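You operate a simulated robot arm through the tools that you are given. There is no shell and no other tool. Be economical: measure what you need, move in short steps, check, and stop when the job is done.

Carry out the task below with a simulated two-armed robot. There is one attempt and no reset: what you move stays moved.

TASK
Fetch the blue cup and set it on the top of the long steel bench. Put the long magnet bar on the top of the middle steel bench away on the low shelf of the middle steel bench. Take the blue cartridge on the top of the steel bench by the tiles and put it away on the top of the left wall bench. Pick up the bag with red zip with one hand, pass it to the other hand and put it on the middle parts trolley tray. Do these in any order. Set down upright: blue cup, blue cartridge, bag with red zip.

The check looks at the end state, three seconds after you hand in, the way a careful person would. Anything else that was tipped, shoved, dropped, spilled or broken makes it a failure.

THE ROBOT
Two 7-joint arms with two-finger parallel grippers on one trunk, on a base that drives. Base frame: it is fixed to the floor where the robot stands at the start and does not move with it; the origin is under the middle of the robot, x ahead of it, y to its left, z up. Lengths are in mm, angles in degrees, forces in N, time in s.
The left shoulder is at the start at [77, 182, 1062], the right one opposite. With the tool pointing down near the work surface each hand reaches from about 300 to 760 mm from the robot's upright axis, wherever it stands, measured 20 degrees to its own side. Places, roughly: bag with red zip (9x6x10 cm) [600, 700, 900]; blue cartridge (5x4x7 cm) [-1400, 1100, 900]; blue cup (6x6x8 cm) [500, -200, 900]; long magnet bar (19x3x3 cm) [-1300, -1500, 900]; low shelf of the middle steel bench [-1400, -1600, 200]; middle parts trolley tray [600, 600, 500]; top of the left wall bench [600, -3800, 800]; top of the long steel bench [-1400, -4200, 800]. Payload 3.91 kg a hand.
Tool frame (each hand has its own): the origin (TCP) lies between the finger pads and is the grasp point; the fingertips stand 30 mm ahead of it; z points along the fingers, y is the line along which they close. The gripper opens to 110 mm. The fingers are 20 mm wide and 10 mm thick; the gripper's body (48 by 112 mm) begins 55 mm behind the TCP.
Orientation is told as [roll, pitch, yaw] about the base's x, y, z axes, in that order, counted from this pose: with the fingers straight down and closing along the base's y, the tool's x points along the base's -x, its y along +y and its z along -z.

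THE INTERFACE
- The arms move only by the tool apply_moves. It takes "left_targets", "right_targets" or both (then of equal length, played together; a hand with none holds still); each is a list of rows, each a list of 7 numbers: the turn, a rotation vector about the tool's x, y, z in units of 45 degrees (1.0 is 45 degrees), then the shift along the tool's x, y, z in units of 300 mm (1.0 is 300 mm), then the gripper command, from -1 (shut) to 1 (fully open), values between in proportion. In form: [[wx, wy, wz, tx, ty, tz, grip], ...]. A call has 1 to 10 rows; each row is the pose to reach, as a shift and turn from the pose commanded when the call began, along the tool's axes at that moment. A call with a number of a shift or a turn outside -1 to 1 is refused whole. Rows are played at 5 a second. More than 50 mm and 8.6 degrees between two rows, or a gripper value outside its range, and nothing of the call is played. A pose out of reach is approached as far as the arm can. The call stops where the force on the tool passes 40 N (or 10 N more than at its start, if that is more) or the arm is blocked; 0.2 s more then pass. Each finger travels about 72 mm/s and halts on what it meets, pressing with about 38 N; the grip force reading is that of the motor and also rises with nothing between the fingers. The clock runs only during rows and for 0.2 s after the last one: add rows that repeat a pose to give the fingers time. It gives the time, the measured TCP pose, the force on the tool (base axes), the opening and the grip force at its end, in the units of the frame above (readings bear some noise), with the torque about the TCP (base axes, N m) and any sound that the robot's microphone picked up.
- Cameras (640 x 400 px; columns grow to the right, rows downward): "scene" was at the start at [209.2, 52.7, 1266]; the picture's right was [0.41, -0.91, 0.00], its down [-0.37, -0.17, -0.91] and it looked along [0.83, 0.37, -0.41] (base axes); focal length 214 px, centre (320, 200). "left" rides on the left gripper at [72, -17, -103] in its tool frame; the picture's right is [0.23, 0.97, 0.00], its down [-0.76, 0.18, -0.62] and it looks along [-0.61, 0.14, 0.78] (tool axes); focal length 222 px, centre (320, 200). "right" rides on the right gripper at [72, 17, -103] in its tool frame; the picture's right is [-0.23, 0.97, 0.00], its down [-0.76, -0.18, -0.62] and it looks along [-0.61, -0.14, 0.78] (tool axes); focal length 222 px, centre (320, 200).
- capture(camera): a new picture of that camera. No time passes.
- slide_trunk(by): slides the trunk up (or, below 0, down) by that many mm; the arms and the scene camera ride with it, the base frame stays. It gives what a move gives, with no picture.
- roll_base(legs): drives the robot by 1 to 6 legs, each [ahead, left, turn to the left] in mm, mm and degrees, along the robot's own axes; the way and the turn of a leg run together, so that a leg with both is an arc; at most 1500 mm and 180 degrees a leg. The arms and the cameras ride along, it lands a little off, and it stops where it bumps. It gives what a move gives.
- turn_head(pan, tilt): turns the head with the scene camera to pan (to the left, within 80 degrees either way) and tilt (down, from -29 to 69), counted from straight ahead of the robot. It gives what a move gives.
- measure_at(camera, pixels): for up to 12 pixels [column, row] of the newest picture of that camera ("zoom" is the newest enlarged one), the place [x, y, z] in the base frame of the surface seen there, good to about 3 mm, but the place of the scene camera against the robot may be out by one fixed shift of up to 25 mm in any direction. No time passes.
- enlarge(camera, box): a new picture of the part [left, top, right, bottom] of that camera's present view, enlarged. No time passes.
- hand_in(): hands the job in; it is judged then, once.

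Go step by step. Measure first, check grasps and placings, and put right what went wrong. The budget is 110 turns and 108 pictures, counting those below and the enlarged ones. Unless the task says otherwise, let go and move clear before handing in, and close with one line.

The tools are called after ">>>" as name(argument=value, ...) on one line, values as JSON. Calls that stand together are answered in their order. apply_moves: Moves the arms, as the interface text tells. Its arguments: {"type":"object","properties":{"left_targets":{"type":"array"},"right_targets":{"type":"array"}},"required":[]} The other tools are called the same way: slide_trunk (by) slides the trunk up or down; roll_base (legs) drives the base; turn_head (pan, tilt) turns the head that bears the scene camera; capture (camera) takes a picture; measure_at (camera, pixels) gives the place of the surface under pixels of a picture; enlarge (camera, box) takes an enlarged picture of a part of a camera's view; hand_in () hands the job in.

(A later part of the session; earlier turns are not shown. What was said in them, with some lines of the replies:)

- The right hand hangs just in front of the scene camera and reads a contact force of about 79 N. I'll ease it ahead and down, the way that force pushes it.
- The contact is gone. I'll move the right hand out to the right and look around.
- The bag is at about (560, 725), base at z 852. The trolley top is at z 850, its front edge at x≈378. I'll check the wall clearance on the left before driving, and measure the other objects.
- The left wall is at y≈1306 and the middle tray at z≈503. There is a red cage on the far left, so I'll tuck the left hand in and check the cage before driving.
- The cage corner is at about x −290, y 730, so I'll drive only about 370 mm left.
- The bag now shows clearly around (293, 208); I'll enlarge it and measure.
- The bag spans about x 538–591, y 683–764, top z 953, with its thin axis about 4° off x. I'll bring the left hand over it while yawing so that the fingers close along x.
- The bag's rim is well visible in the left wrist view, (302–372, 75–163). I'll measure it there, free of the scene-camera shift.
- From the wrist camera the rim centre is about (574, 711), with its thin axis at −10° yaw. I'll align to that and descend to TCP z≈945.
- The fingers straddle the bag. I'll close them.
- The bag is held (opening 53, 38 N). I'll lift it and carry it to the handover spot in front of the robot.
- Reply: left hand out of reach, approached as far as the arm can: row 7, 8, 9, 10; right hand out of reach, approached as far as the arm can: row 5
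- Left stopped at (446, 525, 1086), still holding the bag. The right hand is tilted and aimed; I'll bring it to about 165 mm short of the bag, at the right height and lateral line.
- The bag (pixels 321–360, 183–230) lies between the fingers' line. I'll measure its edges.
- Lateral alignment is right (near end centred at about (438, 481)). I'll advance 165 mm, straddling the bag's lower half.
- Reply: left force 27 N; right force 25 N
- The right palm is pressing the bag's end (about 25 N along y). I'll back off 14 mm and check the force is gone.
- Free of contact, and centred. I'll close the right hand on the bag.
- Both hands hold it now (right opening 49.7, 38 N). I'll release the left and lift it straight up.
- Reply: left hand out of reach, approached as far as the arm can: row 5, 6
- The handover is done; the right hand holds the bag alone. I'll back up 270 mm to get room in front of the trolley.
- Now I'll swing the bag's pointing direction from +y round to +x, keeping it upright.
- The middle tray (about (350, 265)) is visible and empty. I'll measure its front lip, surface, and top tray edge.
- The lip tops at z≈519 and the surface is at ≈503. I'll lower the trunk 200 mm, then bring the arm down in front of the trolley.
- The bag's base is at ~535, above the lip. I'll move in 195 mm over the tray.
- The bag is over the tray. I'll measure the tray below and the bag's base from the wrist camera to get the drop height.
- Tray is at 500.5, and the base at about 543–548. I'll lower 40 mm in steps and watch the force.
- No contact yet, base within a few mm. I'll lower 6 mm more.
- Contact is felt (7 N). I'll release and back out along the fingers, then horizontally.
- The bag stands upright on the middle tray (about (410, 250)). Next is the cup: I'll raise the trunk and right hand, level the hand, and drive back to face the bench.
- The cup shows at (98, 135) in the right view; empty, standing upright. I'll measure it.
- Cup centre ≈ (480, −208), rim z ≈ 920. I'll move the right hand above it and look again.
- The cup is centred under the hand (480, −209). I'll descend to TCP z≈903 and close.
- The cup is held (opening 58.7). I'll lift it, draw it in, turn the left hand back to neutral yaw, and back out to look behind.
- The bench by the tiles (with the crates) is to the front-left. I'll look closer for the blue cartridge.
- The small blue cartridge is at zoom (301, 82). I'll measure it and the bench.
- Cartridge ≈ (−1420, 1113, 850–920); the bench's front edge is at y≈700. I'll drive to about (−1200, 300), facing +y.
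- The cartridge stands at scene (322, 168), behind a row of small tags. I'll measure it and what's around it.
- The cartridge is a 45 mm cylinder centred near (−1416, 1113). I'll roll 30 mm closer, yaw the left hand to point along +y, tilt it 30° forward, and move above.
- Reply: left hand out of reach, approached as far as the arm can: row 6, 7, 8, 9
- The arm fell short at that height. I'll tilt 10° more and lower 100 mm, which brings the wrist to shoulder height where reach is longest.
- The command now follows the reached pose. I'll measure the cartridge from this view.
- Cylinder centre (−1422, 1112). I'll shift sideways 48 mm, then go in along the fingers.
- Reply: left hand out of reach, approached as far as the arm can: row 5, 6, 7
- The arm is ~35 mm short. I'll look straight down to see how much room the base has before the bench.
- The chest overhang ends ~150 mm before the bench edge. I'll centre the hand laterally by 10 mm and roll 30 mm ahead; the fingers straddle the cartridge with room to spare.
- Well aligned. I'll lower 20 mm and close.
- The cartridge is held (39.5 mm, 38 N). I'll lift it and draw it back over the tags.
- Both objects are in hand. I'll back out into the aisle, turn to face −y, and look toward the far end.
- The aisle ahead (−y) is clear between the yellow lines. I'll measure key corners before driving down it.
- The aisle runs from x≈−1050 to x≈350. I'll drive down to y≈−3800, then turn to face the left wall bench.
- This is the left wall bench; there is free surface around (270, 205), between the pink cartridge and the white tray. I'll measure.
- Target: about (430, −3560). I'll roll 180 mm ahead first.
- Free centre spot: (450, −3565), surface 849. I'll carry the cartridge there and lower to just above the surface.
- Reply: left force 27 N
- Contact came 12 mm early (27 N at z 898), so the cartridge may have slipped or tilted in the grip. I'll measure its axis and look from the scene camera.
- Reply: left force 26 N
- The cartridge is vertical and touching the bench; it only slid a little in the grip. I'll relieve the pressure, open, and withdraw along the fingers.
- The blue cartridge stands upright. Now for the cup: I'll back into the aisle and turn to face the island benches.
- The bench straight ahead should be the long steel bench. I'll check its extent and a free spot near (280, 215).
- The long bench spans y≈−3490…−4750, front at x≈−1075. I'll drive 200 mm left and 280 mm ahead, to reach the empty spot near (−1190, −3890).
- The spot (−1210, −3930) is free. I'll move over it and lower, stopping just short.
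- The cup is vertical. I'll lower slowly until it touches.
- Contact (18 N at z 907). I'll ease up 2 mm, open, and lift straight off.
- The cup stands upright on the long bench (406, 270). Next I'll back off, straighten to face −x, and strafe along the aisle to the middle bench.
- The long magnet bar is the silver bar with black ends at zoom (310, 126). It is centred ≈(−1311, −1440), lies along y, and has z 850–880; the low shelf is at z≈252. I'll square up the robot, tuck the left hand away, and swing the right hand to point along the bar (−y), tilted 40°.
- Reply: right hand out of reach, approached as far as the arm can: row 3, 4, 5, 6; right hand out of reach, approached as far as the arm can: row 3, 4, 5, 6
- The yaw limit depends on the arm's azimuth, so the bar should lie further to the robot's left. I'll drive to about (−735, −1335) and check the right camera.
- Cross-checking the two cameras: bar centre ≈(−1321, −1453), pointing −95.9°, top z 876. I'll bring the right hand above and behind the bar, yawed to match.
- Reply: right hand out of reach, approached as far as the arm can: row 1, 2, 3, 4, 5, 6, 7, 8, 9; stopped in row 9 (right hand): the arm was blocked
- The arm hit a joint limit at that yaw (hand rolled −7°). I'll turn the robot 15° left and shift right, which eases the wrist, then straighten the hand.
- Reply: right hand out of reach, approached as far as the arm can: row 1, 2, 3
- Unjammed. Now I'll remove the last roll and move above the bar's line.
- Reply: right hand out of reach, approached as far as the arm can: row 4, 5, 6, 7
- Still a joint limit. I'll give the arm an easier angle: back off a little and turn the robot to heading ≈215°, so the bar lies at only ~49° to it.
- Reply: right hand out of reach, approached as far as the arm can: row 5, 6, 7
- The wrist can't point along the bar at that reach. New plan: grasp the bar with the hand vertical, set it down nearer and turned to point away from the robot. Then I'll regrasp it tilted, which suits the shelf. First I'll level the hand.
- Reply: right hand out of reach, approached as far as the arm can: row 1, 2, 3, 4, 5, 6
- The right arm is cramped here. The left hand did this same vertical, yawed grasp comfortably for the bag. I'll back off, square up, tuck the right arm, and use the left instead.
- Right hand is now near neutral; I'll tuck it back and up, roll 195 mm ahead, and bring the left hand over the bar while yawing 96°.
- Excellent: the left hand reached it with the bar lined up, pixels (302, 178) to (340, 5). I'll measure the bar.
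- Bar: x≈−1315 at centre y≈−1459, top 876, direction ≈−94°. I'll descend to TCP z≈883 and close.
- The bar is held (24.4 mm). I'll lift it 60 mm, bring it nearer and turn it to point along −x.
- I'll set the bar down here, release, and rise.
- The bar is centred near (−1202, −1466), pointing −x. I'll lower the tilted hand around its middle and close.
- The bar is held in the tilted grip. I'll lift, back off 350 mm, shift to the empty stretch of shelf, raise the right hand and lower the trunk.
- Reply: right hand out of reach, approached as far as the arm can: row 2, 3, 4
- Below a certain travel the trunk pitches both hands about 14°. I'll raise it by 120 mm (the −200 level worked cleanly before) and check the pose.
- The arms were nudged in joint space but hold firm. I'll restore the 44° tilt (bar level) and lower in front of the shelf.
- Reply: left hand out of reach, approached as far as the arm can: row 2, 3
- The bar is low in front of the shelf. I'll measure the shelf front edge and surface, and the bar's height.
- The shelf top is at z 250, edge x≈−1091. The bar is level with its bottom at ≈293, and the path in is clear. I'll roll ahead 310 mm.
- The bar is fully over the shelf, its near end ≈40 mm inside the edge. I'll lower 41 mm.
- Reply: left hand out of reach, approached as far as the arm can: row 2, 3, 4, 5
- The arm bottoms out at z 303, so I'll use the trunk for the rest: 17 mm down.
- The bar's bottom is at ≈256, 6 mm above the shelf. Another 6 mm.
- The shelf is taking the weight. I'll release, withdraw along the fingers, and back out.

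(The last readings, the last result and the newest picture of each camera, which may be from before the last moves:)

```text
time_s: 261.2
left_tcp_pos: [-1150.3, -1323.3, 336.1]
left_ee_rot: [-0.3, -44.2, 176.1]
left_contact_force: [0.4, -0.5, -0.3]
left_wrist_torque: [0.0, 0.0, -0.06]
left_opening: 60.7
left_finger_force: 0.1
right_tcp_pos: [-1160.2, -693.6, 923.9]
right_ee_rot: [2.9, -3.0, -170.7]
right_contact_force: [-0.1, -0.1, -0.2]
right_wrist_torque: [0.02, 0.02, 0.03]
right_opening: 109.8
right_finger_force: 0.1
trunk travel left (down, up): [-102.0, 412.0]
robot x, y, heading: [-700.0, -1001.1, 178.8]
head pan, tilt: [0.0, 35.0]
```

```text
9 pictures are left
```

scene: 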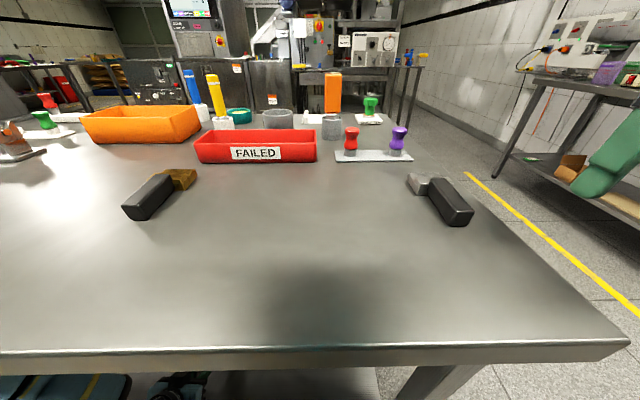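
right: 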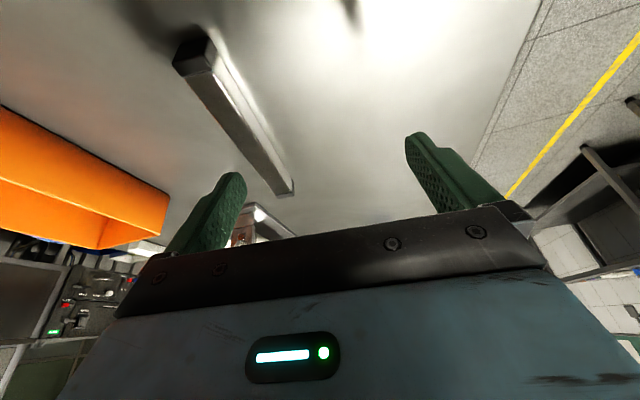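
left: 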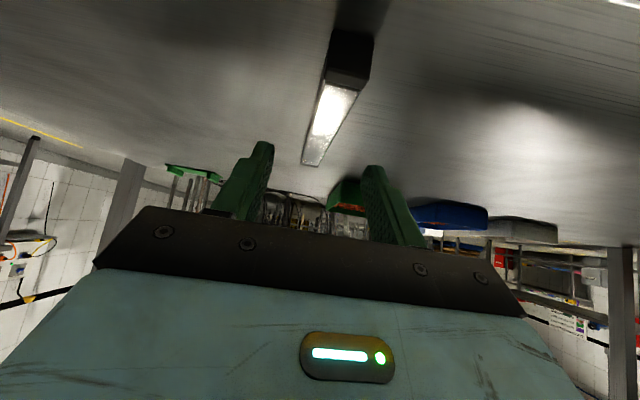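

The bar lies free on the shelf. I'll back the robot out and check with the scene camera.

>>> roll_base(legs=[[-350, 0, 0]])

>>> turn_head(pan=15, tilt=30)

>>> capture(camera="scene")

```text
time_s: 263.5
left_tcp_pos: [-796.8, -1326.8, 335.6]
left_ee_rot: [-0.1, -44.1, 175.4]
left_contact_force: [-0.5, 0.3, 0.1]
left_wrist_torque: [0.0, -0.01, -0.02]
left_opening: 60.7
left_finger_force: 0.0
right_tcp_pos: [-800.7, -697.4, 923.5]
right_ee_rot: [2.9, -3.1, -171.3]
right_contact_force: [0.9, -0.6, -0.2]
right_wrist_torque: [-0.02, -0.03, -0.01]
right_opening: 109.9
right_finger_force: 0.0
trunk travel left (down, up): [-102.0, 412.0]
robot x, y, heading: [-339.9, -1011.3, 178.4]
head pan, tilt: [0.0, 35.0]
```

```text
time_s: 264.3
left_tcp_pos: [-797.0, -1328.4, 334.7]
left_ee_rot: [-0.3, -44.0, 175.5]
left_contact_force: [0.2, -0.1, 0.3]
left_wrist_torque: [-0.02, 0.0, 0.03]
left_opening: 60.6
left_finger_force: 0.1
right_tcp_pos: [-802.9, -698.1, 923.9]
right_ee_rot: [2.9, -3.1, -171.4]
right_contact_force: [0.7, -0.2, -0.4]
right_wrist_torque: [0.01, -0.01, -0.02]
right_opening: 109.8
right_finger_force: 0.1
trunk travel left (down, up): [-102.0, 412.0]
robot x, y, heading: [-345.2, -1010.5, 178.5]
head pan, tilt: [15.0, 30.0]
```

```text
8 pictures are left
```

scene: 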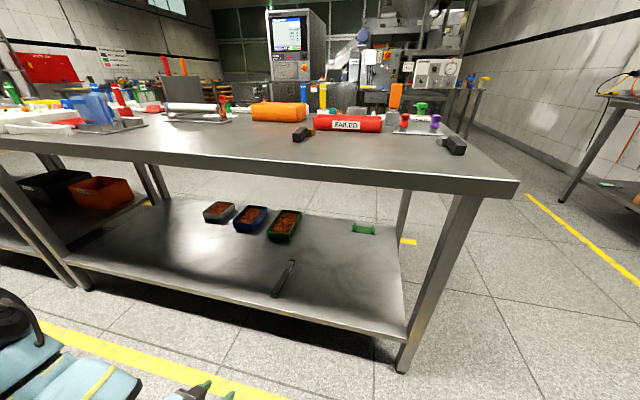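

The magnet bar lies flat on the low shelf at (283, 278), and nothing around it has moved. The cup, cartridge and bag were seen standing upright after release, and both hands are empty and clear. I'm handing in.

>>> hand_in()

```text
The job is handed in.
```

I finished all four jobs and handed in. The blue cup is upright on the long steel bench, the magnet bar is on the low shelf of the middle steel bench, and the blue cartridge is upright on the left wall bench. The bag with red zip was passed from the left hand to the right and is upright on the middle trolley tray.
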